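You operate a simulated robot arm through the tools that you are given. There is no shell and no other tool. Be economical: measure what you need, move in short steps, check, and stop when the job is done.

You run a simulated robot arm. Do the job below in one go: nothing can be reset, and whatever is moved stays where it is left.

## Task
Lay the hinge leaf in the press slide and sand its burr off.
Fine: the press's stop knob stands locked; use the yellow sanding block and put it back; then the leaf goes in the green tray beside the press.

Only the result counts: the job must be done as asked and must still hold three seconds after the hand-in. Knocking over, shifting, dropping, spilling or breaking anything else fails it.

## Robot
A 7-joint arm with a two-finger parallel gripper, fixed in place. Base frame: the origin is at the foot of the arm, x ahead of it, y to its left, z up; the work surface is at about z = 0. Units: cm, degrees, N and s.
With the tool pointing down near the work surface it reaches from about 22 to 58 cm from the base axis. Its first joint turns from -66.0 to 66.0 degrees. Payload 2.5 kg.
Tool frame: the origin (TCP) lies between the finger pads and is the grasp point; the fingertips stand 2.3 cm ahead of it; z points along the fingers, y is the line along which they close. Largest opening 9.4 cm; finger width 3.8, thickness 1; the body of the gripper, 5.4 by 9.6 cm, starts 3.9 cm behind the TCP.
Orientation is told as [roll, pitch, yaw] about the base's x, y, z axes, in that order, counted from this pose: with the fingers straight down and closing along the base's y, the tool's x points along the base's -x, its y along +y and its z along -z.

## Interface
- The arm moves only by the tool move_arm. Its argument "rows" is a list of rows, each an object of numbers (a shift or turn left out is 0, a gripper value left out holds the last): "claw": the finger opening in cm, from 0 to 9.4; "tx", "ty", "tz": the shift along the tool's x, y, z in cm; "wx", "wy", "wz": the turn, a rotation vector about the tool's x, y, z in degrees. In form: [{"claw": .., "tx": .., "ty": .., "tz": .., "wx": .., "wy": .., "wz": ..}, ...]. A call has 1 to 10 rows; each row is the pose to reach, as a shift and turn from the pose commanded when the call began, along the tool's axes at that moment. A row lasts 0.2 s, in which the tool goes at most 5 cm and 8.6 degrees; a call with a longer step from one row to the next is refused whole, and so is a gripper value outside its range. Where a pose cannot be reached the arm comes as near as it can. A force on the tool above 90 N (or 10 N above the force at the start of the call, whichever is more), or a blocked arm, ends the call early, and 0.2 s more pass. The fingers move at their own pace (about 10.8 cm/s each) and stop on an object; they squeeze with about 25 N. The grip force told is the motor's: it shows also when the fingers shut on nothing. Time passes only in rows, and 0.2 s behind the last, so rows that repeat a pose let the fingers close. The reply holds the time, the measured pose of the TCP, the force on the tool along the base axes, the opening and the grip force, in the units named above and with some noise.
- Cameras (640 x 400 px; columns grow to the right, rows downward): "scene" is fixed at [11.45, -40.28, 54.72]; the picture's right is [0.88, -0.47, 0.00], its down [-0.24, -0.46, -0.85] and it looks along [0.40, 0.76, -0.52] (base axes); focal length 332 px, centre (320, 200). "wrist" rides on the gripper at [8.6, 1.6, -7.4] in the tool frame; the picture's right is [-0.18, 0.98, 0.00], its down [-0.58, -0.11, -0.81] and it looks along [-0.79, -0.15, 0.59] (tool axes); focal length 243 px, centre (320, 200). There is no depth. A picture from a camera that has moved, and an enlarged one, comes with that camera's place and axes in the base frame and with its lens.
- camera(camera): a new picture of that camera. No time passes.
- enlarge(camera, box): a new picture of the part [left, top, right, bottom] of that camera's present view, enlarged. No time passes.
- job_done(): hands the job in; it is judged then, once.

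Work in short steps. Places have to be worked out from the pictures, the camera data and where the tool is seen: move nearer, look again, correct. Check each grasp and each placing, and mend what went wrong. You have 120 turns and 64 pictures in all, those below and enlarged ones among them. Open the gripper and draw the arm clear of the work before you hand the job in, unless the task says otherwise; then end with one line.

The tools are called as name(argument=value, ...) on one line, values as JSON. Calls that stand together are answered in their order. move_arm: Moves the arm, as the interface text tells. Its arguments: {"type":"object","properties":{"rows":{"type":"array"}},"required":["rows"]} The other tools are called the same way: camera (camera) takes a picture; enlarge (camera, box) takes an enlarged picture of a part of a camera's view; job_done () hands the job in.

At the start:

```text
time: 0.0
eef_pos: [31.35, 17.92, 33.56]
orientation: [-0.1, 0.1, 0.1]
wrist_force: [-0.1, -0.6, -0.3]
opening: 9.4
grip_force: 0.2
```

scene: 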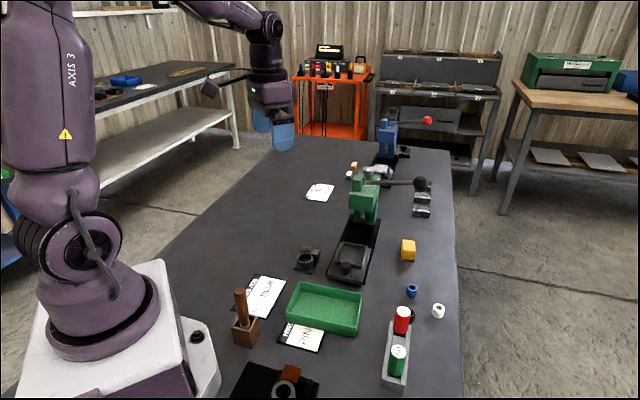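
wrist: 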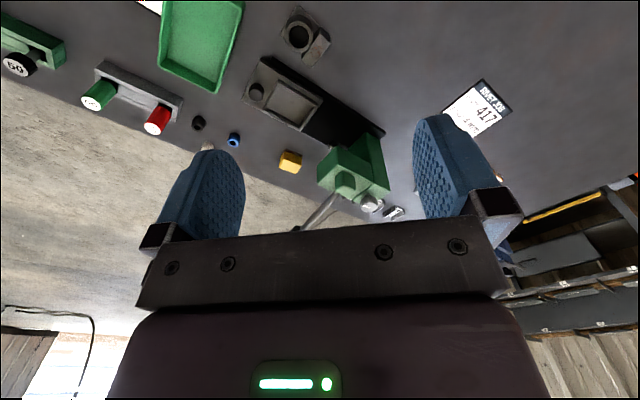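

I'll look closer at the press, the slide and the surroundings first.

enlarge(camera="scene", box=[280, 150, 460, 290])

enlarge(camera="scene", box=[220, 260, 460, 400])

enlarge(camera="wrist", box=[150, 0, 410, 240])

```text
2.86 times, centred on (370, 220) of scene
camera zoom: at [11.45, -40.28, 54.72], right [0.88, -0.47, 0.0], down [-0.24, -0.46, -0.85], along [0.4, 0.76, -0.52], focal length 949 px, centre (177, 143)
```

zoom: 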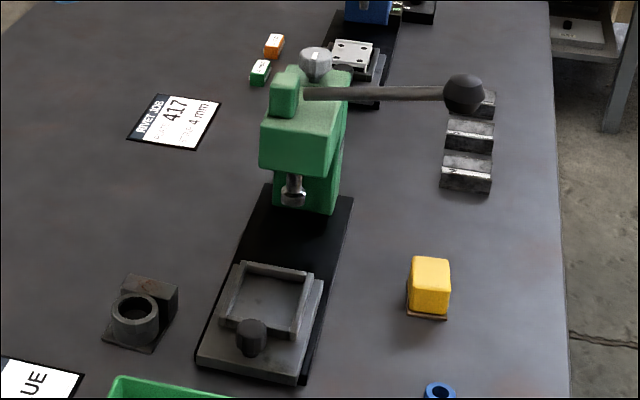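

```text
2.67 times, centred on (340, 330) of scene
camera zoom: at [11.45, -40.28, 54.72], right [0.88, -0.47, 0.0], down [-0.24, -0.46, -0.85], along [0.4, 0.76, -0.52], focal length 886 px, centre (267, -147)
```

zoom: 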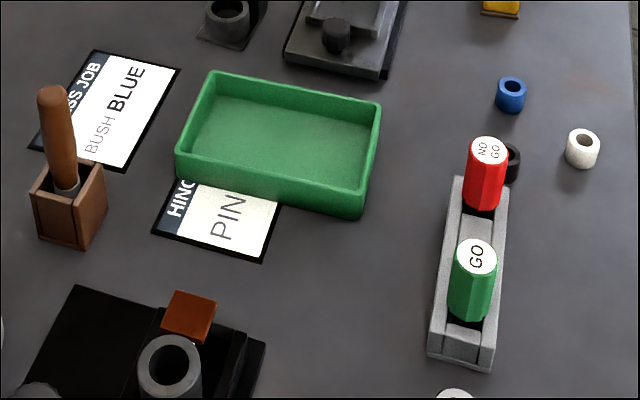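

```text
1.67 times, centred on (280, 120) of wrist
camera zoom: at [22.72, 19.68, 41.03], right [0.18, 0.98, 0.0], down [0.58, -0.11, 0.81], along [0.79, -0.15, -0.59], focal length 404 px, centre (387, 333)
```

zoom: 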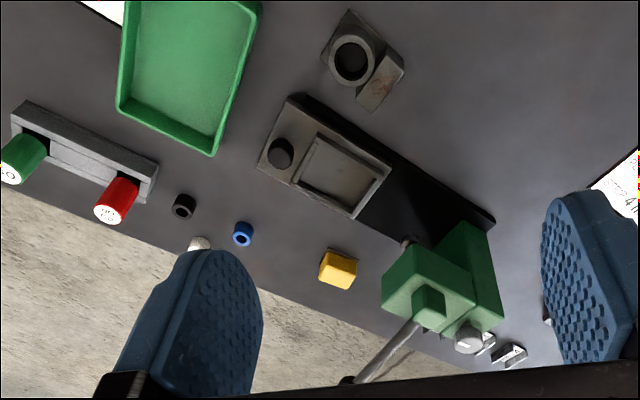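

Next, the area behind the green press, where a holed plate shows.

enlarge(camera="scene", box=[340, 110, 450, 220])

enlarge(camera="scene", box=[210, 330, 340, 400])

enlarge(camera="scene", box=[320, 220, 450, 300])

```text
3.64 times, centred on (395, 165) of scene
camera zoom: at [11.45, -40.28, 54.72], right [0.88, -0.47, 0.0], down [-0.24, -0.46, -0.85], along [0.4, 0.76, -0.52], focal length 1208 px, centre (47, 327)
```

zoom: 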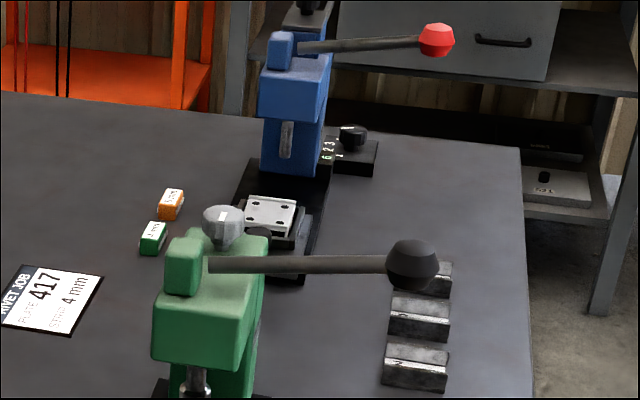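

```text
4.92 times, centred on (275, 365) of scene
camera zoom: at [11.45, -40.28, 54.72], right [0.88, -0.47, 0.0], down [-0.24, -0.46, -0.85], along [0.4, 0.76, -0.52], focal length 1635 px, centre (542, -612)
```

zoom: 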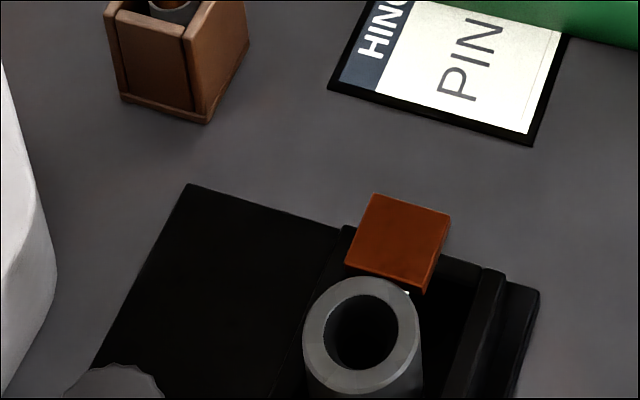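

```text
4.92 times, centred on (385, 260) of scene
camera zoom: at [11.45, -40.28, 54.72], right [0.88, -0.47, 0.0], down [-0.24, -0.46, -0.85], along [0.4, 0.76, -0.52], focal length 1635 px, centre (0, -95)
```

zoom: 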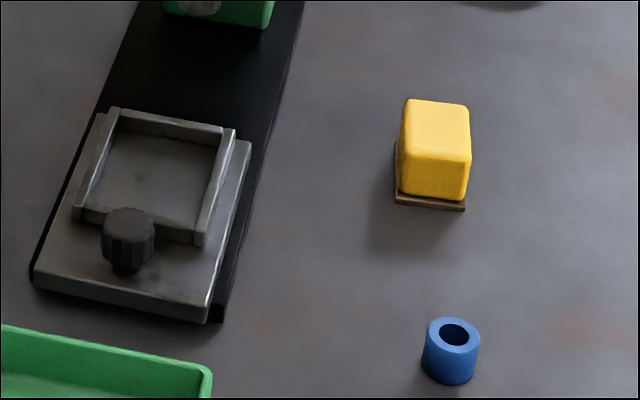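

The leaf isn't obvious yet. There's a black fixture at the near edge (about x 20, y -10), so I'll swing the arm over that way and tilt the wrist camera down to see it.

move_arm(rows=[{"ty": -4.5, "tz": -1, "wy": 6}, {"ty": -9, "tz": -2, "wy": 12}, {"ty": -13.5, "tz": -3, "wy": 18}, {"ty": -18, "tz": -4, "wy": 24}, {"ty": -22, "tz": -5, "wy": 30}, {"ty": -22, "tz": -5, "wy": 35}])

camera(camera="wrist")

```text
time: 1.4
eef_pos: [31.58, -4.25, 38.44]
orientation: [0.0, 35.1, 0.0]
wrist_force: [-0.8, 0.2, 0.7]
opening: 9.41
grip_force: 0.0
```

```text
55 pictures are left
camera wrist: at [28.77, -2.61, 49.56], right [0.15, 0.98, -0.11], down [0.94, -0.11, 0.33], along [0.31, -0.15, -0.94], focal length 243 px, centre (320, 200)
```

wrist: 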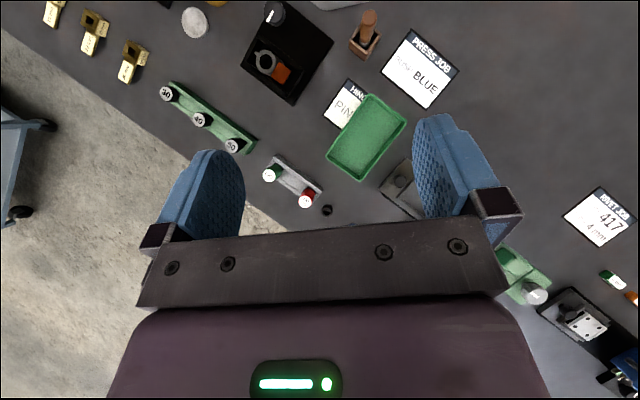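

enlarge(camera="wrist", box=[20, 0, 220, 125])

enlarge(camera="wrist", box=[150, 0, 350, 125])

enlarge(camera="wrist", box=[480, 170, 640, 400])

```text
3.20 times, centred on (120, 62) of wrist
camera zoom: at [28.77, -2.61, 49.56], right [0.15, 0.98, -0.11], down [0.94, -0.11, 0.33], along [0.31, -0.15, -0.94], focal length 776 px, centre (960, 640)
```

zoom: 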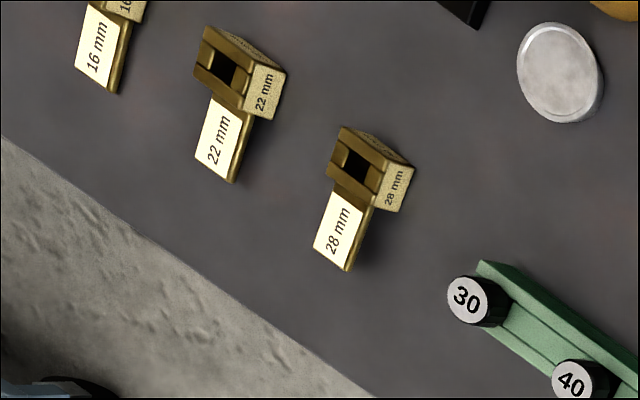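

```text
3.20 times, centred on (250, 62) of wrist
camera zoom: at [28.77, -2.61, 49.56], right [0.15, 0.98, -0.11], down [0.94, -0.11, 0.33], along [0.31, -0.15, -0.94], focal length 776 px, centre (544, 640)
```

zoom: 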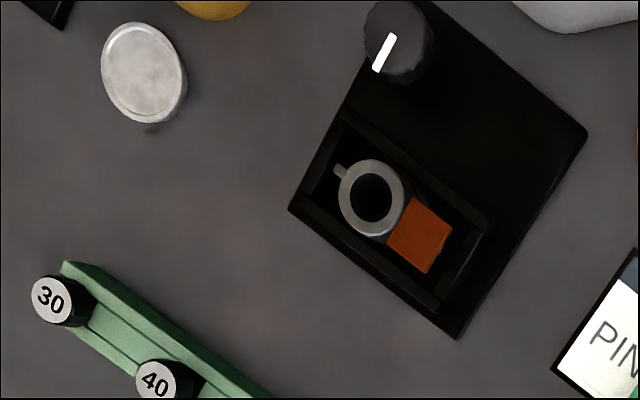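

```text
1.74 times, centred on (560, 285) of wrist
camera zoom: at [28.77, -2.61, 49.56], right [0.15, 0.98, -0.11], down [0.94, -0.11, 0.33], along [0.31, -0.15, -0.94], focal length 422 px, centre (-97, 52)
```

zoom: 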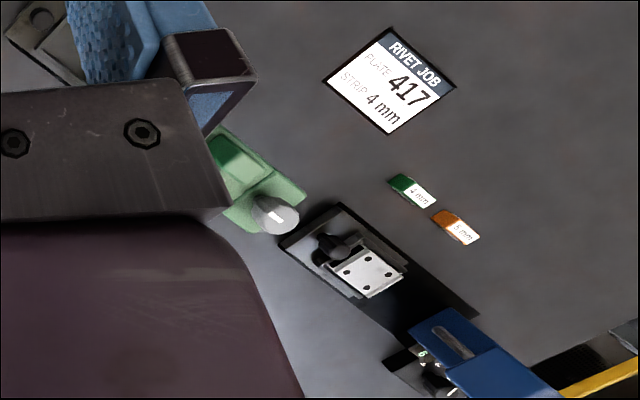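

An object with a ring and a flat base sits beside the green press at about (37,16). I'll bring the wrist camera over it and the slide.

move_arm(rows=[{"tx": -1, "ty": 4, "tz": 2}, {"tx": -2, "ty": 8, "tz": 4}, {"tx": -3, "ty": 12, "tz": 6}, {"tx": -4, "ty": 16, "tz": 8.5}, {"tx": -5, "ty": 20, "tz": 10.5}, {"tx": -5.4, "ty": 22, "tz": 12}])

camera(camera="wrist")

```text
time: 2.8
eef_pos: [28.66, 18.03, 25.67]
orientation: [0.0, 35.0, 0.0]
wrist_force: [-0.5, 0.1, -0.3]
opening: 9.4
grip_force: 0.1
```

```text
51 pictures are left
camera wrist: at [25.82, 19.9, 36.76], right [0.15, 0.98, -0.11], down [0.94, -0.11, 0.33], along [0.31, -0.15, -0.94], focal length 243 px, centre (320, 200)
```

wrist: 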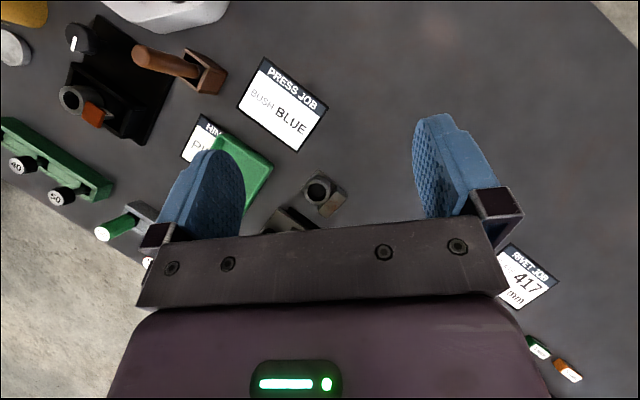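

enlarge(camera="wrist", box=[250, 160, 370, 235])

enlarge(camera="wrist", box=[40, 10, 240, 160])

```text
5.33 times, centred on (310, 198) of wrist
camera zoom: at [25.82, 19.9, 36.76], right [0.15, 0.98, -0.11], down [0.94, -0.11, 0.33], along [0.31, -0.15, -0.94], focal length 1294 px, centre (373, 213)
```

zoom: 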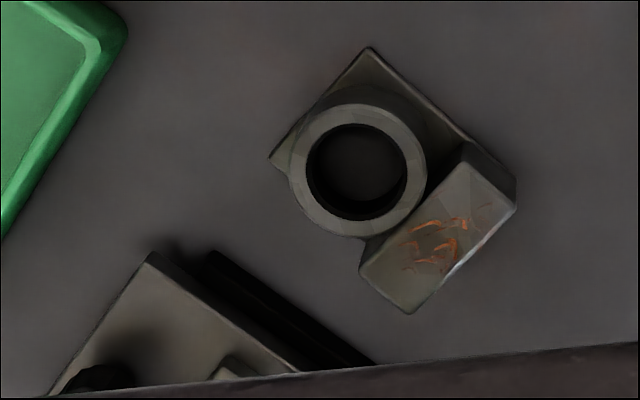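

```text
2.67 times, centred on (140, 85) of wrist
camera zoom: at [25.82, 19.9, 36.76], right [0.15, 0.98, -0.11], down [0.94, -0.11, 0.33], along [0.31, -0.15, -0.94], focal length 647 px, centre (800, 507)
```

zoom: 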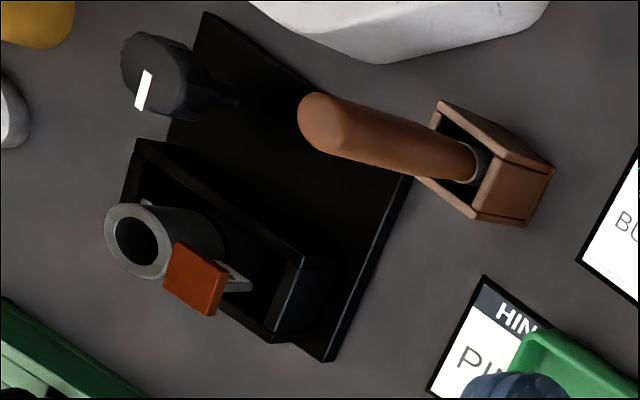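

I want to see the rest of the bench (the near right side) before deciding which part is the hinge leaf.

move_arm(rows=[{"tz": -4, "ty": -3}, {"tz": -8, "ty": -6}, {"tz": -9, "ty": -11}, {"tz": -10, "ty": -16}, {"tz": -10, "ty": -21}, {"tz": -10, "ty": -26, "tx": 1}, {"tz": -10, "ty": -31, "tx": 2}, {"tz": -10, "ty": -35, "tx": 3}, {"tz": -10, "ty": -38, "tx": 3, "wy": 7}])

camera(camera="wrist")

```text
refused: row 3 steps farther than a row can; nothing moved
```

```text
48 pictures are left
camera wrist: at [25.82, 19.9, 36.76], right [0.15, 0.98, -0.11], down [0.94, -0.11, 0.33], along [0.31, -0.15, -0.94], focal length 243 px, centre (320, 200)
```

wrist: 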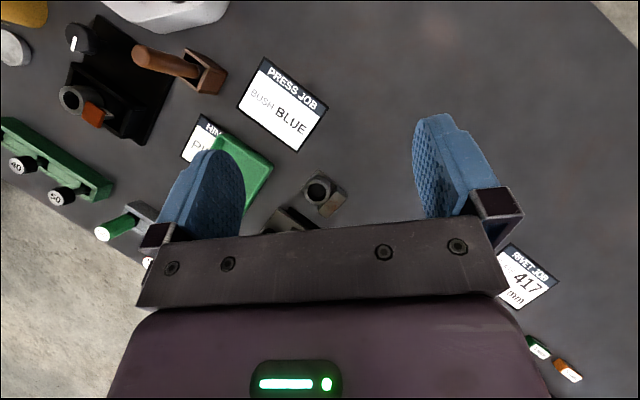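

That move was refused because one step was too long, so I'm resending it with shorter steps.

move_arm(rows=[{"tz": -3.5, "ty": -3}, {"tz": -6.5, "ty": -6.5}, {"tz": -9, "ty": -10.5}, {"tz": -10, "ty": -15}, {"tz": -10, "ty": -19.8}, {"tz": -10, "ty": -24.5}, {"tz": -10, "ty": -29.3}, {"tz": -10, "ty": -34}, {"tz": -10, "ty": -38, "wy": 4}, {"tz": -10, "ty": -41, "wy": 8}])

camera(camera="wrist")

```text
time: 5.0
eef_pos: [34.66, -23.56, 33.48]
orientation: [0.0, 43.0, 0.0]
wrist_force: [0.4, -0.5, 0.9]
opening: 9.41
grip_force: 0.2
```

```text
47 pictures are left
camera wrist: at [33.54, -21.87, 44.87], right [0.13, 0.98, -0.13], down [0.98, -0.11, 0.19], along [0.18, -0.15, -0.97], focal length 243 px, centre (320, 200)
```

wrist: 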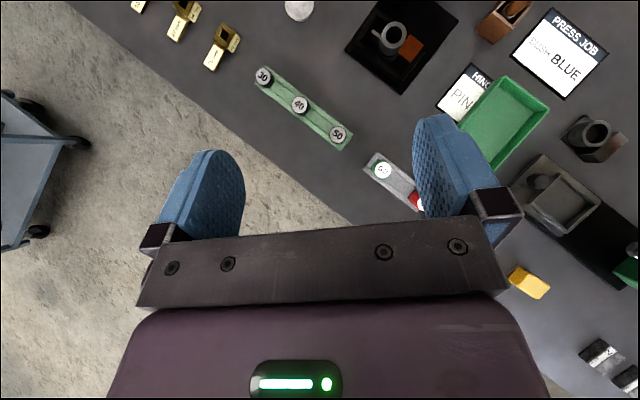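

move_arm(rows=[{"tx": 2, "tz": 1.5, "wy": 7}, {"tx": 4, "tz": 3, "wy": 14}, {"tx": 6, "tz": 3, "wy": 21}, {"tx": 7, "tz": 3, "wy": 28}])

camera(camera="wrist")

```text
time: 6.0
eef_pos: [27.38, -23.13, 36.44]
orientation: [0.2, 71.0, 0.2]
wrist_force: [-0.2, -0.4, 1.2]
opening: 9.4
grip_force: 0.1
```

```text
46 pictures are left
camera wrist: at [31.71, -21.43, 46.98], right [0.06, 0.98, -0.17], down [0.95, -0.11, -0.29], along [-0.3, -0.15, -0.94], focal length 243 px, centre (320, 200)
```

wrist: 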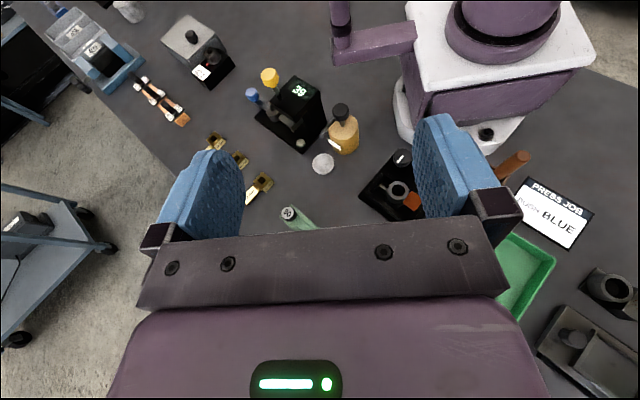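

enlarge(camera="wrist", box=[30, 0, 250, 140])

enlarge(camera="wrist", box=[230, 50, 450, 220])

```text
2.86 times, centred on (140, 70) of wrist
camera zoom: at [31.71, -21.43, 46.98], right [0.06, 0.98, -0.17], down [0.95, -0.11, -0.29], along [-0.3, -0.15, -0.94], focal length 693 px, centre (834, 571)
```

zoom: 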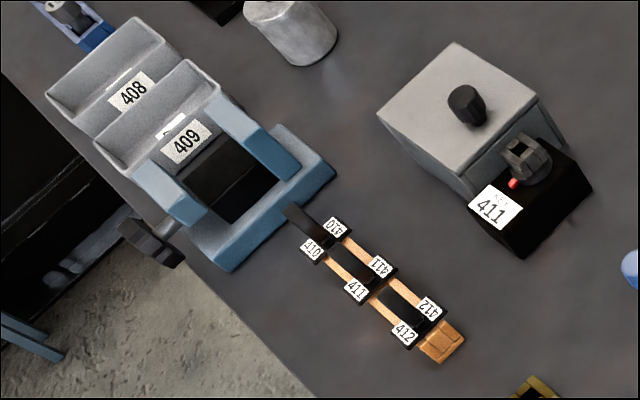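

```text
2.35 times, centred on (340, 135) of wrist
camera zoom: at [31.71, -21.43, 46.98], right [0.06, 0.98, -0.17], down [0.95, -0.11, -0.29], along [-0.3, -0.15, -0.94], focal length 571 px, centre (273, 353)
```

zoom: 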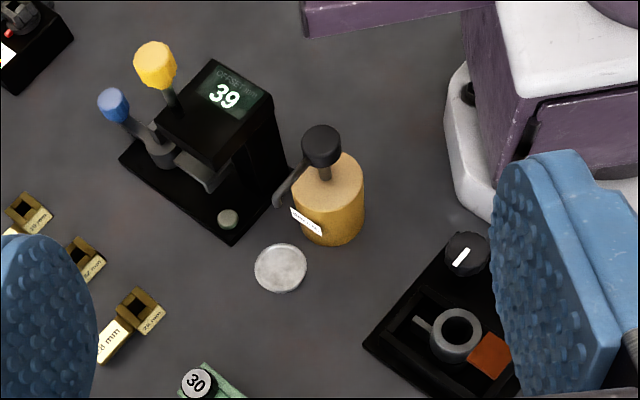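

move_arm(rows=[{"tx": -3, "ty": 2}, {"tx": -6, "ty": 4}, {"tx": -9, "ty": 7}, {"tx": -11.5, "ty": 10}])

enlarge(camera="wrist", box=[220, 100, 450, 240])

```text
time: 7.0
eef_pos: [31.46, -13.06, 25.29]
orientation: [-0.2, 71.0, -0.2]
wrist_force: [-0.3, 0.5, -1.1]
opening: 9.41
grip_force: 0.1
```

```text
2.78 times, centred on (335, 170) of wrist
camera zoom: at [35.61, -11.36, 35.95], right [0.06, 0.98, -0.17], down [0.95, -0.11, -0.29], along [-0.3, -0.15, -0.94], focal length 675 px, centre (278, 284)
```

zoom: 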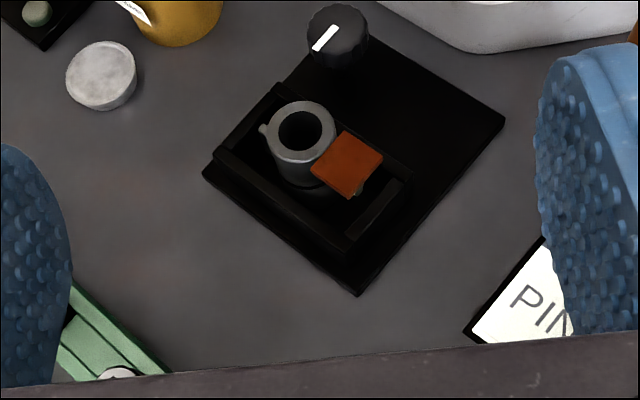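

move_arm(rows=[{"ty": 3, "wy": -7.5}, {"ty": 6, "wy": -15}, {"ty": 9, "wy": -22.5}, {"ty": 12, "wy": -30}, {"ty": 15.5, "wy": -37.5}, {"ty": 19, "wy": -45}, {"ty": 22.5, "wy": -52.5}, {"ty": 26, "wy": -60}, {"ty": 28, "tz": 2, "wy": -65}, {"ty": 29.5, "tz": 3, "wy": -71}])

move_arm(rows=[{"tz": 4}, {"tz": 8}, {"tz": 11}])

camera(camera="wrist")

```text
time: 9.2
eef_pos: [28.53, 16.42, 24.57]
orientation: [0.1, -0.2, 0.0]
wrist_force: [-0.4, 0.6, -0.2]
opening: 9.42
grip_force: 0.1
```

```text
time: 10.0
eef_pos: [28.59, 16.63, 13.65]
orientation: [0.0, 0.1, -0.1]
wrist_force: [-0.6, -0.1, -0.6]
opening: 9.41
grip_force: 0.0
```

```text
42 pictures are left
camera wrist: at [19.98, 18.31, 21.16], right [0.18, 0.98, 0.0], down [0.58, -0.11, 0.81], along [0.79, -0.15, -0.59], focal length 243 px, centre (320, 200)
```

wrist: 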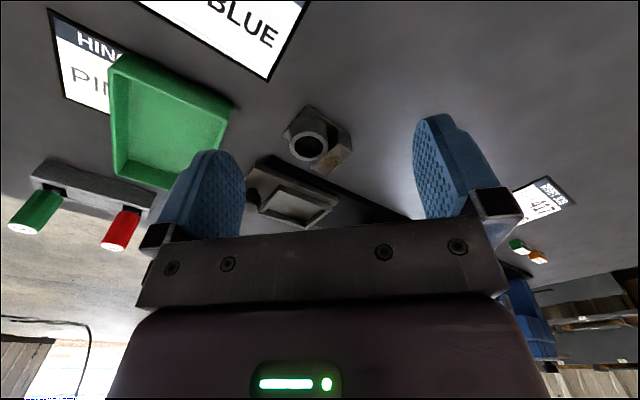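

enlarge(camera="wrist", box=[245, 90, 365, 235])

enlarge(camera="scene", box=[285, 235, 385, 300])

```text
2.76 times, centred on (305, 162) of wrist
camera zoom: at [19.98, 18.31, 21.16], right [0.18, 0.98, 0.0], down [0.58, -0.11, 0.81], along [0.79, -0.15, -0.59], focal length 669 px, centre (361, 303)
```

zoom: 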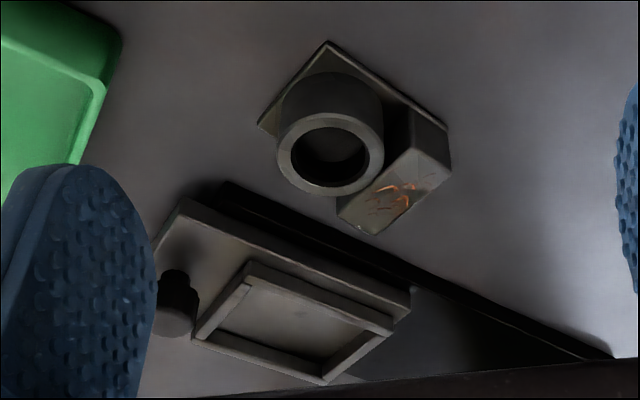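

```text
6.15 times, centred on (335, 268) of scene
camera zoom: at [11.45, -40.28, 54.72], right [0.88, -0.47, 0.0], down [-0.24, -0.46, -0.85], along [0.4, 0.76, -0.52], focal length 2044 px, centre (228, -215)
```

zoom: 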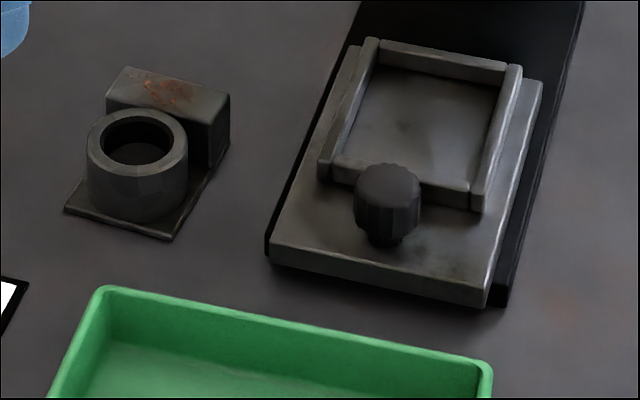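

Object A, beside the press (a square plate with a knuckle ring and a block carrying rusty burr marks), matches the slide's pocket, so I take it to be the hinge leaf. Next I want a top view of the knobs on the slide and press.

move_arm(rows=[{"tx": -1, "tz": -4, "wy": 7}, {"tx": -4, "ty": -1, "tz": -7, "wy": 14}, {"tx": -7, "ty": -2, "tz": -8.5, "wy": 21}, {"tx": -9, "ty": -3, "tz": -9, "wy": 28}, {"tx": -10, "ty": -3.6, "tz": -9, "wy": 35}])

camera(camera="wrist")

```text
time: 11.2
eef_pos: [38.48, 12.73, 22.61]
orientation: [0.2, 35.1, 0.1]
wrist_force: [-0.2, -0.7, -0.3]
opening: 9.41
grip_force: 0.0
```

```text
39 pictures are left
camera wrist: at [35.67, 14.44, 33.74], right [0.15, 0.98, -0.1], down [0.94, -0.11, 0.33], along [0.31, -0.15, -0.94], focal length 243 px, centre (320, 200)
```

wrist: 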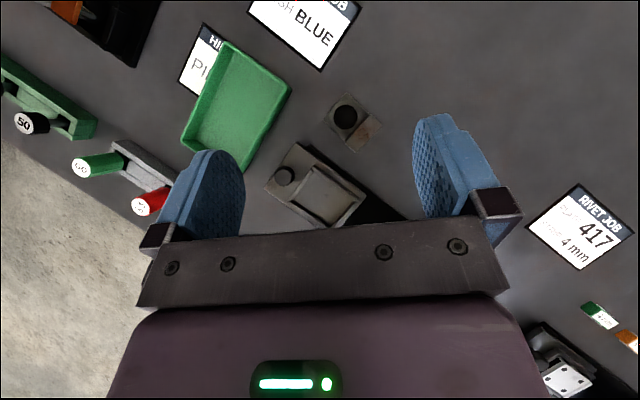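

enlarge(camera="wrist", box=[260, 85, 390, 235])

enlarge(camera="scene", box=[340, 155, 440, 225])

```text
2.67 times, centred on (325, 160) of wrist
camera zoom: at [35.67, 14.44, 33.74], right [0.15, 0.98, -0.1], down [0.94, -0.11, 0.33], along [0.31, -0.15, -0.94], focal length 647 px, centre (307, 307)
```

zoom: 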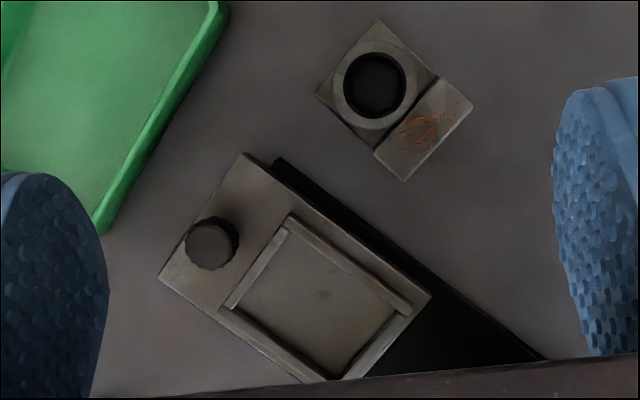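

```text
5.71 times, centred on (390, 190) of scene
camera zoom: at [11.45, -40.28, 54.72], right [0.88, -0.47, 0.0], down [-0.24, -0.46, -0.85], along [0.4, 0.76, -0.52], focal length 1898 px, centre (-80, 257)
```

zoom: 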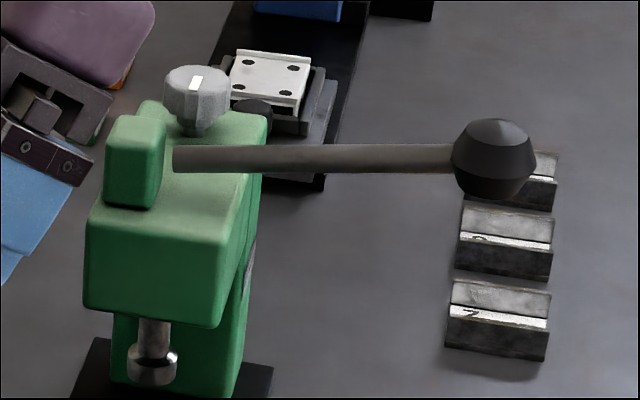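

The slide knob is plain black and looks like a handle. The silver knob on top of the press has a white mark and is probably the stop knob, so I'll inspect it from above.

move_arm(rows=[{"tx": -1, "ty": 2, "tz": -2.5, "wy": -7}, {"tx": -2, "ty": 4, "tz": -5, "wy": -14}, {"tx": -3.5, "ty": 6, "tz": -7, "wy": -21}, {"tx": -5, "ty": 8.5, "tz": -8.5, "wy": -28}, {"tx": -5.9, "ty": 10.7, "tz": -9, "wy": -35}])

camera(camera="wrist")

```text
time: 12.4
eef_pos: [48.6, 23.63, 26.6]
orientation: [0.0, -0.1, 0.0]
wrist_force: [1.3, -0.8, -0.2]
opening: 9.4
grip_force: 0.1
```

```text
36 pictures are left
camera wrist: at [39.94, 25.31, 34.05], right [0.18, 0.98, 0.0], down [0.58, -0.11, 0.81], along [0.79, -0.15, -0.59], focal length 243 px, centre (320, 200)
```

wrist: 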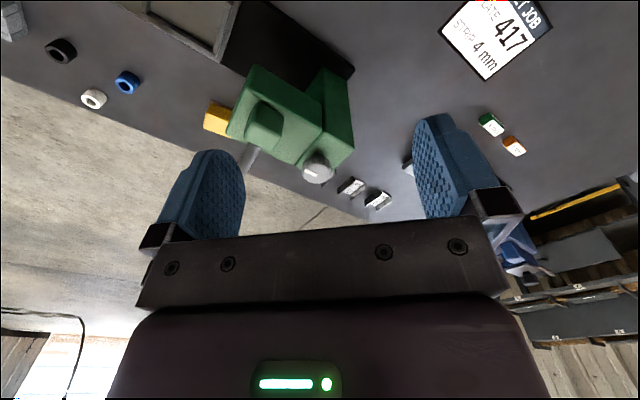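

enlarge(camera="wrist", box=[230, 60, 370, 200])

```text
2.86 times, centred on (300, 130) of wrist
camera zoom: at [39.94, 25.31, 34.05], right [0.18, 0.98, 0.0], down [0.58, -0.11, 0.81], along [0.79, -0.15, -0.59], focal length 693 px, centre (377, 400)
```

zoom: 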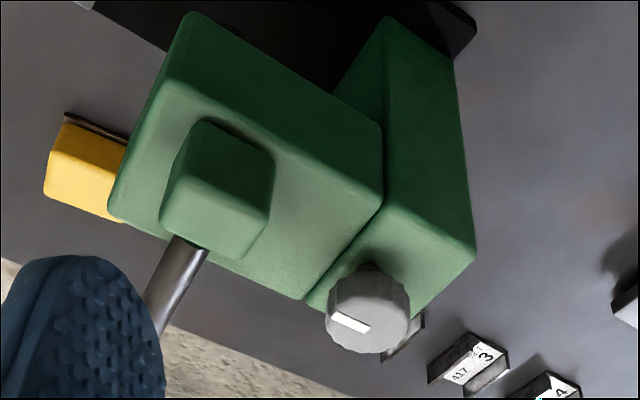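

The press has no lock/unlock labels, and I read the note as a fact: the stop knob is already locked, so I leave it alone. Now a closer top view of the slide pocket and leaf for accurate geometry.

move_arm(rows=[{"tx": 3, "ty": -3, "wy": 7}, {"tx": 6, "ty": -6, "tz": 1, "wy": 14}, {"tx": 8.6, "ty": -9, "tz": 3, "wy": 21}, {"tx": 8.6, "ty": -12, "tz": 5, "wy": 28}, {"tx": 8.6, "ty": -12, "tz": 7.6, "wy": 35}])

enlarge(camera="wrist", box=[240, 80, 420, 240])

```text
time: 13.6
eef_pos: [39.92, 11.78, 18.58]
orientation: [0.0, 35.1, 0.1]
wrist_force: [1.1, 0.2, 0.1]
opening: 9.4
grip_force: 0.1
```

```text
2.50 times, centred on (330, 160) of wrist
camera zoom: at [37.15, 13.46, 29.75], right [0.15, 0.98, -0.11], down [0.94, -0.11, 0.33], along [0.31, -0.15, -0.94], focal length 606 px, centre (295, 300)
```

zoom: 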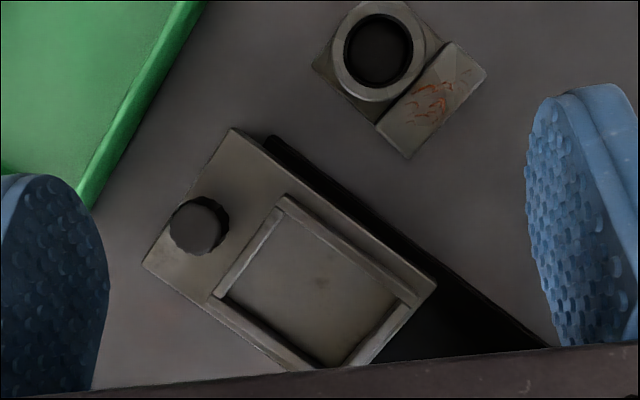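

The leaf measures about 5.7×4.4 cm, is centred near (36.6,14.7) and its axis is at about 43°. The pocket is about 6.7×5.3 cm, centred near (46.0,10.0), also at about 43–44°. I'll level the tool and yaw it 43° above the block end of the leaf.

move_arm(rows=[{"wy": -7}, {"wy": -14}, {"wy": -21}, {"wy": -28}, {"wy": -35.1}])

move_arm(rows=[{"tx": 1.2, "ty": 1.8, "wz": -7.2}, {"tx": 2.4, "ty": 3.7, "tz": 1, "wz": -14.4}, {"tx": 2.4, "ty": 3.7, "tz": 3, "wz": -21.6}, {"tx": 2.4, "ty": 3.7, "tz": 5, "wz": -28.8}, {"tx": 2.4, "ty": 3.7, "tz": 7, "wz": -36}, {"tx": 2.4, "ty": 3.7, "tz": 8, "wz": -43}])

camera(camera="wrist")

```text
time: 14.8
eef_pos: [39.84, 11.67, 18.83]
orientation: [0.0, -0.1, 0.0]
wrist_force: [-0.2, 0.3, -0.5]
opening: 9.41
grip_force: 0.1
```

```text
time: 16.2
eef_pos: [37.38, 15.19, 10.97]
orientation: [-0.1, -0.1, 43.2]
wrist_force: [0.7, -0.2, -0.4]
opening: 9.4
grip_force: 0.0
```

```text
33 pictures are left
camera wrist: at [29.87, 10.58, 18.41], right [-0.54, 0.84, 0.0], down [0.5, 0.32, 0.81], along [0.68, 0.43, -0.59], focal length 243 px, centre (320, 200)
```

wrist: 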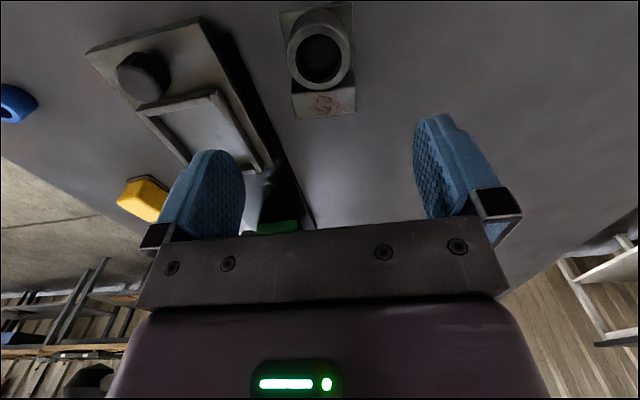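

The computed block centre is about 0.25 cm toward +tool y and 0.8 cm ahead of the TCP. I'll correct for that, descend to TCP z≈3.7 and look.

move_arm(rows=[{"ty": 0.25, "tx": -0.3, "tz": 2}, {"ty": 0.25, "tx": -0.3, "tz": 4}, {"ty": 0.25, "tx": -0.3, "tz": 6}, {"ty": 0.25, "tx": -0.3, "tz": 7.3}])

enlarge(camera="scene", box=[260, 200, 380, 300])

camera(camera="wrist")

```text
time: 17.2
eef_pos: [37.52, 15.61, 3.69]
orientation: [-0.1, -0.2, 43.0]
wrist_force: [-0.5, -0.4, 0.4]
opening: 9.44
grip_force: 0.0
```

```text
4.00 times, centred on (320, 250) of scene
camera zoom: at [11.45, -40.28, 54.72], right [0.88, -0.47, 0.0], down [-0.24, -0.46, -0.85], along [0.4, 0.76, -0.52], focal length 1328 px, centre (320, 0)
```

zoom: 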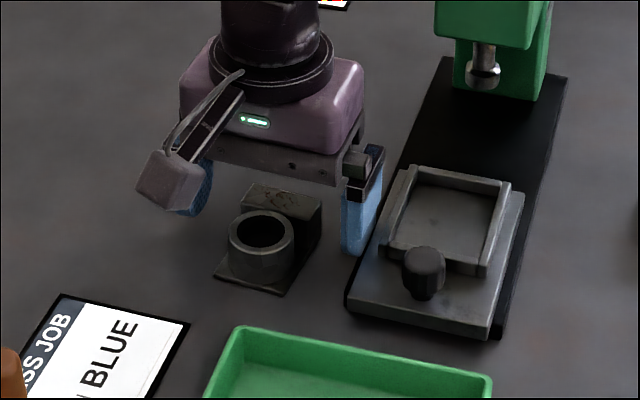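

```text
31 pictures are left
camera wrist: at [29.97, 10.97, 11.14], right [-0.54, 0.84, 0.0], down [0.5, 0.32, 0.81], along [0.68, 0.43, -0.59], focal length 243 px, centre (320, 200)
```

wrist: 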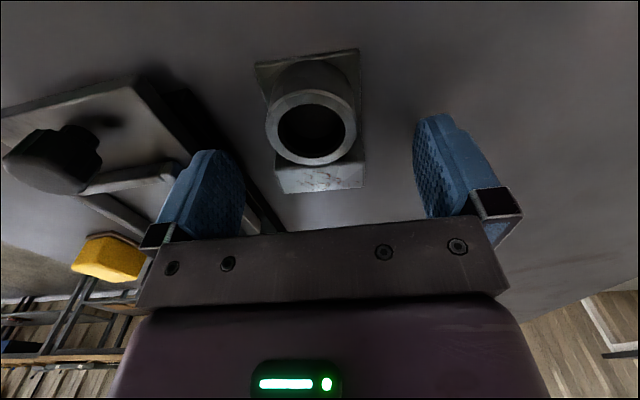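

The block lies between the pads; closing the gripper.

move_arm(rows=[{"claw": 5}, {"claw": 4.5}, {"claw": 3.5}, {"claw": 3.5}])

camera(camera="wrist")

```text
time: 18.2
eef_pos: [37.48, 15.47, 3.58]
orientation: [-0.2, -0.1, 43.0]
wrist_force: [0.8, 0.0, 0.9]
opening: 4.56
grip_force: 25.2
```

```text
30 pictures are left
camera wrist: at [29.98, 10.96, 11.16], right [-0.54, 0.84, 0.0], down [0.5, 0.32, 0.81], along [0.68, 0.43, -0.59], focal length 243 px, centre (320, 200)
```

wrist: 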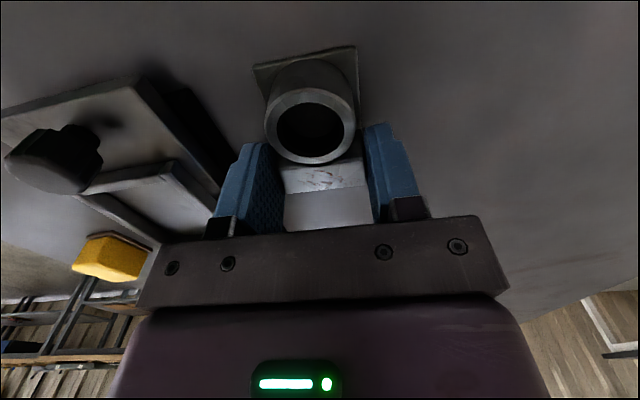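

The leaf is gripped (opening 4.56 cm, 25 N). I'll lift it 6 cm and carry it above the pocket.

move_arm(rows=[{"tz": -2}, {"tz": -4}, {"tz": -6}, {"tz": -6.5, "tx": -1, "ty": -2.5}, {"tz": -6.5, "tx": -2, "ty": -5}, {"tz": -6.5, "tx": -3, "ty": -7.5}, {"tz": -6.5, "tx": -4, "ty": -9.9}, {"tz": -6.5, "tx": -4, "ty": -9.9}])

camera(camera="wrist")

enlarge(camera="scene", box=[290, 190, 430, 300])

```text
time: 20.0
eef_pos: [47.2, 10.96, 10.32]
orientation: [-0.2, -0.2, 43.0]
wrist_force: [-0.1, 1.3, -0.5]
opening: 3.48
grip_force: 0.0
```

```text
29 pictures are left
camera wrist: at [39.69, 6.46, 17.83], right [-0.54, 0.84, 0.0], down [0.5, 0.32, 0.81], along [0.68, 0.43, -0.59], focal length 243 px, centre (320, 200)
```

wrist: 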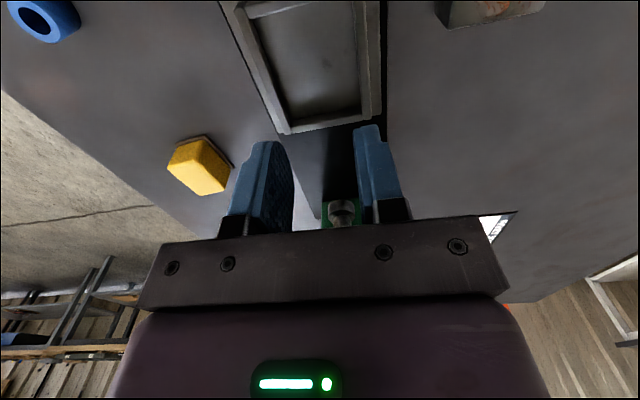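

```text
3.64 times, centred on (360, 245) of scene
camera zoom: at [11.45, -40.28, 54.72], right [0.88, -0.47, 0.0], down [-0.24, -0.46, -0.85], along [0.4, 0.76, -0.52], focal length 1208 px, centre (174, 36)
```

zoom: 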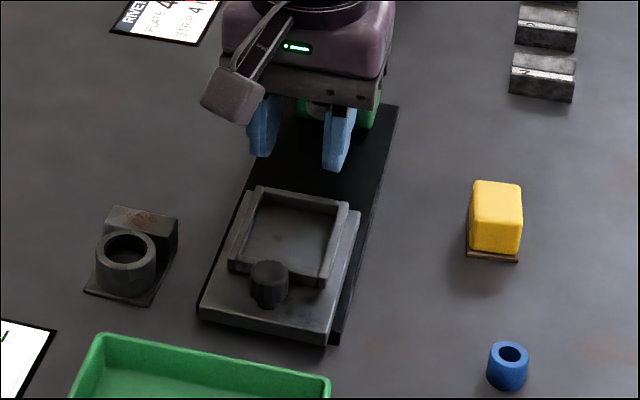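

The grip slipped off and the leaf stayed put, so I gripped too high. I'll check wall and leaf heights in a tight zoom before regripping lower.

enlarge(camera="scene", box=[310, 236, 390, 290])

enlarge(camera="scene", box=[290, 235, 350, 280])

```text
7.41 times, centred on (350, 263) of scene
camera zoom: at [11.45, -40.28, 54.72], right [0.88, -0.47, 0.0], down [-0.24, -0.46, -0.85], along [0.4, 0.76, -0.52], focal length 2460 px, centre (98, -267)
```

zoom: 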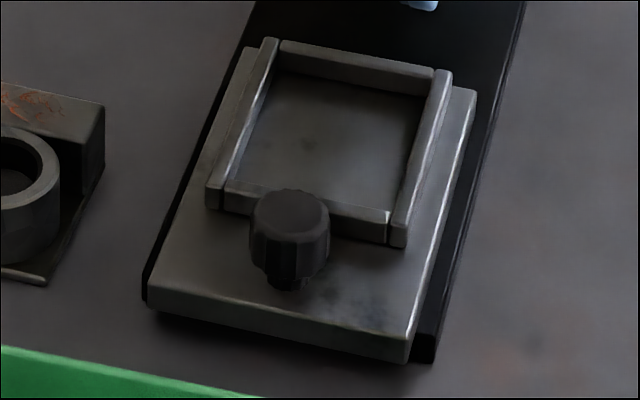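

```text
8.89 times, centred on (320, 258) of scene
camera zoom: at [11.45, -40.28, 54.72], right [0.88, -0.47, 0.0], down [-0.24, -0.46, -0.85], along [0.4, 0.76, -0.52], focal length 2952 px, centre (320, -311)
```

zoom: 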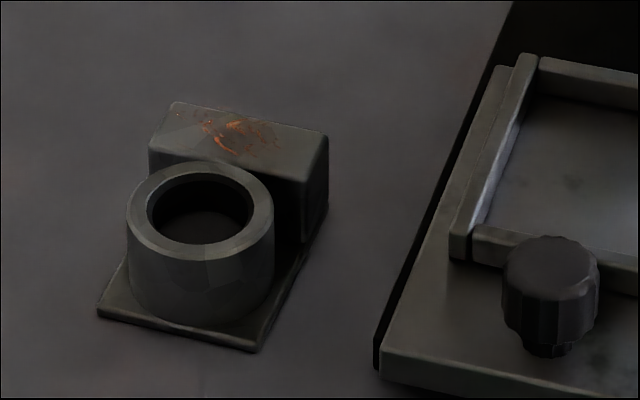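

The walls stand about 1 cm above the pocket floor, and the earlier hold was off the centre of mass. I'll pinch the leaf end-to-end along its axis (ring to block) instead, which needs yaw -47°. First I move back over it and turn.

move_arm(rows=[{"tz": -1, "tx": 1.3, "ty": 2.4}, {"tz": -2, "tx": 2.6, "ty": 4.8}, {"tz": -3, "tx": 4, "ty": 7.3, "wz": 7}, {"tz": -4, "tx": 5.3, "ty": 9.7, "wz": 14, "claw": 9.2}])

move_arm(rows=[{"wz": 8}, {"wz": 16}, {"wz": 24}, {"wz": 32}, {"wz": 40}, {"wz": 48}, {"wz": 56}, {"wz": 64}, {"wz": 72}, {"wz": 76}])

camera(camera="wrist")

```text
time: 21.0
eef_pos: [36.7, 14.73, 14.15]
orientation: [-0.2, -0.1, 28.9]
wrist_force: [-0.1, 0.1, 0.3]
opening: 9.2
grip_force: 0.1
```

```text
time: 23.2
eef_pos: [36.66, 14.63, 14.09]
orientation: [0.1, -0.1, -47.0]
wrist_force: [0.6, -0.5, 0.1]
opening: 9.21
grip_force: 0.2
```

```text
25 pictures are left
camera wrist: at [31.94, 22.18, 21.57], right [0.85, 0.53, 0.0], down [0.31, -0.5, 0.81], along [0.43, -0.68, -0.59], focal length 243 px, centre (320, 200)
```

wrist: 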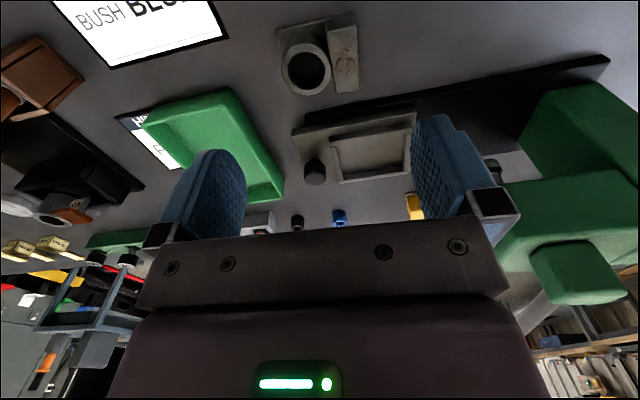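

Ring and block straddle the TCP well along the closing axis. Descending to TCP z≈3.35 and looking before closing.

move_arm(rows=[{"tz": 4, "tx": 0.15}, {"tz": 8, "tx": 0.15}, {"tz": 10, "tx": 0.15}, {"tz": 10.75, "tx": 0.15}])

camera(camera="wrist")

```text
time: 24.2
eef_pos: [36.47, 14.96, 3.18]
orientation: [0.2, 0.0, -47.0]
wrist_force: [0.5, -0.3, 0.5]
opening: 9.2
grip_force: 0.0
```

```text
24 pictures are left
camera wrist: at [31.69, 22.37, 10.77], right [0.84, 0.54, 0.0], down [0.32, -0.5, 0.81], along [0.43, -0.68, -0.59], focal length 243 px, centre (320, 200)
```

wrist: 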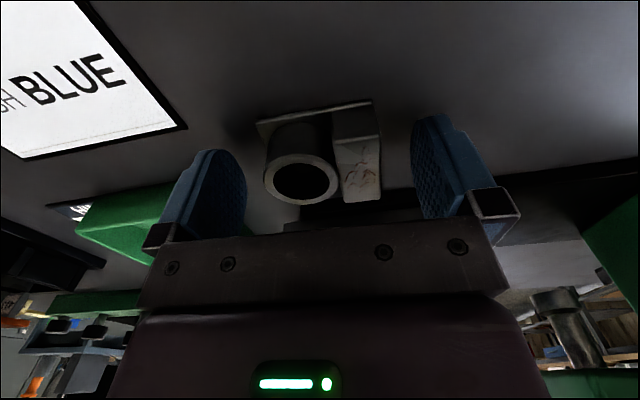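

The leaf sits between the pads; closing.

move_arm(rows=[{"claw": 7}, {"claw": 6}, {"claw": 5}, {"claw": 4}, {"claw": 3}, {"claw": 3}])

move_arm(rows=[{"tz": -0.5}, {"tz": -1}, {"tz": -1.5}, {"tz": -2}, {"tz": -3}])

camera(camera="wrist")

```text
time: 25.6
eef_pos: [36.42, 14.94, 3.35]
orientation: [0.2, -0.2, -46.9]
wrist_force: [-0.7, 1.4, 0.6]
opening: 5.93
grip_force: 24.7
```

```text
time: 26.8
eef_pos: [36.44, 14.75, 6.24]
orientation: [0.0, 0.0, -47.0]
wrist_force: [0.2, 0.3, -1.2]
opening: 5.92
grip_force: 24.8
```

```text
23 pictures are left
camera wrist: at [31.77, 22.23, 13.67], right [0.84, 0.54, 0.0], down [0.32, -0.5, 0.81], along [0.43, -0.68, -0.59], focal length 243 px, centre (320, 200)
```

wrist: 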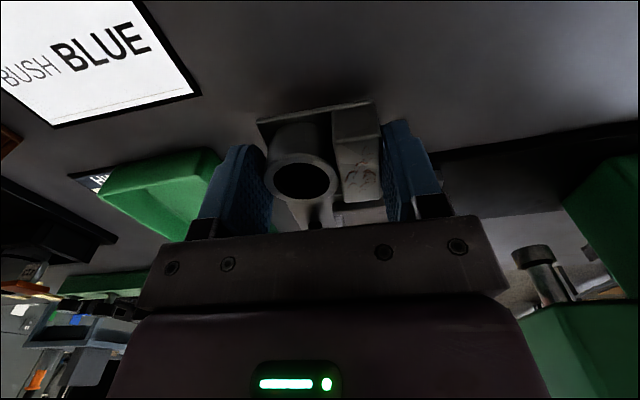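

The leaf is held firmly now (5.93 cm, 25 N, lifted with it). I'll carry it sideways to hover over the pocket and compare alignment in both views.

move_arm(rows=[{"tz": -1.8}, {"tz": -2, "tx": -2.5, "ty": 1}, {"tz": -2, "tx": -5, "ty": 2}, {"tz": -2, "tx": -7.5, "ty": 3, "wz": -1}, {"tz": -2, "tx": -9.8, "ty": 4.06, "wz": -1.5}, {"tz": -2, "tx": -9.8, "ty": 4.06, "wz": -1.5}])

camera(camera="wrist")

enlarge(camera="scene", box=[300, 210, 410, 290])

```text
time: 28.2
eef_pos: [45.91, 10.45, 8.25]
orientation: [0.1, -0.1, -45.4]
wrist_force: [0.1, -0.1, -2.1]
opening: 5.89
grip_force: 24.8
```

```text
22 pictures are left
camera wrist: at [40.94, 17.81, 15.69], right [0.83, 0.56, 0.0], down [0.33, -0.49, 0.81], along [0.45, -0.67, -0.59], focal length 243 px, centre (320, 200)
```

wrist: 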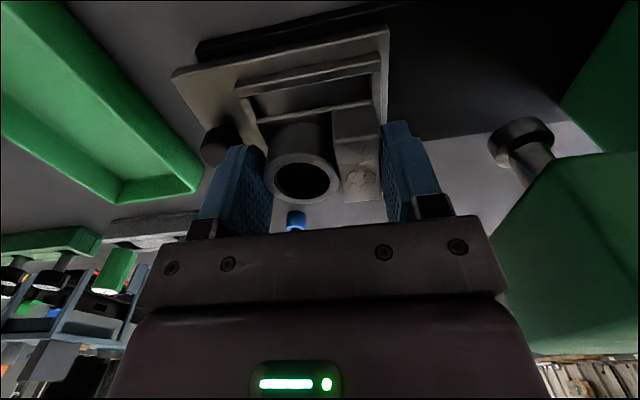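

```text
5.00 times, centred on (355, 250) of scene
camera zoom: at [11.46, -40.28, 54.72], right [0.88, -0.47, 0.0], down [-0.24, -0.46, -0.85], along [0.4, 0.76, -0.52], focal length 1660 px, centre (145, -50)
```

zoom: 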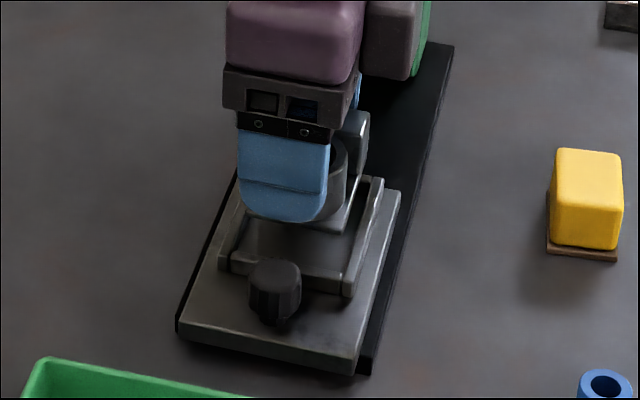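

The leaf hovers close to aligned; the two cameras disagree by about 0.3 cm laterally. I'll lower it to just above the walls and compare again.

move_arm(rows=[{"tz": 0.7, "tx": -0.15}, {"tz": 1.3, "tx": -0.15}])

enlarge(camera="wrist", box=[200, 30, 440, 220])

enlarge(camera="scene", box=[325, 232, 395, 285])

```text
time: 28.8
eef_pos: [46.25, 10.19, 6.9]
orientation: [0.1, -0.1, -45.5]
wrist_force: [-0.1, 0.5, -2.9]
opening: 5.93
grip_force: 25.3
```

```text
2.11 times, centred on (320, 125) of wrist
camera zoom: at [41.31, 17.58, 14.41], right [0.83, 0.56, 0.0], down [0.33, -0.49, 0.81], along [0.45, -0.67, -0.59], focal length 511 px, centre (320, 358)
```

zoom: 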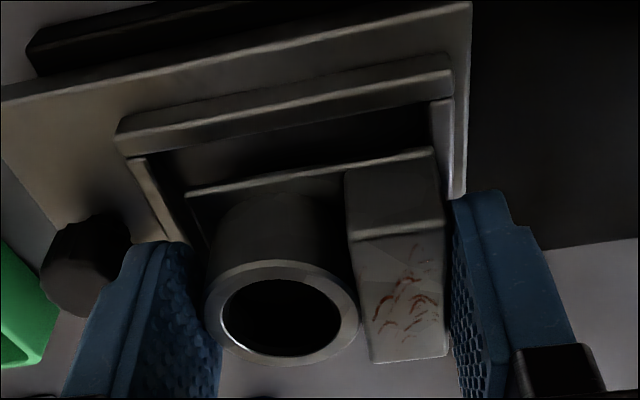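

```text
7.55 times, centred on (360, 258) of scene
camera zoom: at [11.46, -40.28, 54.72], right [0.88, -0.47, 0.0], down [-0.24, -0.46, -0.85], along [0.4, 0.76, -0.52], focal length 2506 px, centre (18, -242)
```

zoom: 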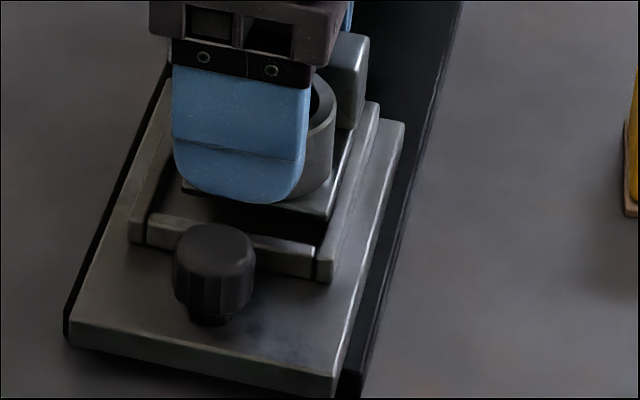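

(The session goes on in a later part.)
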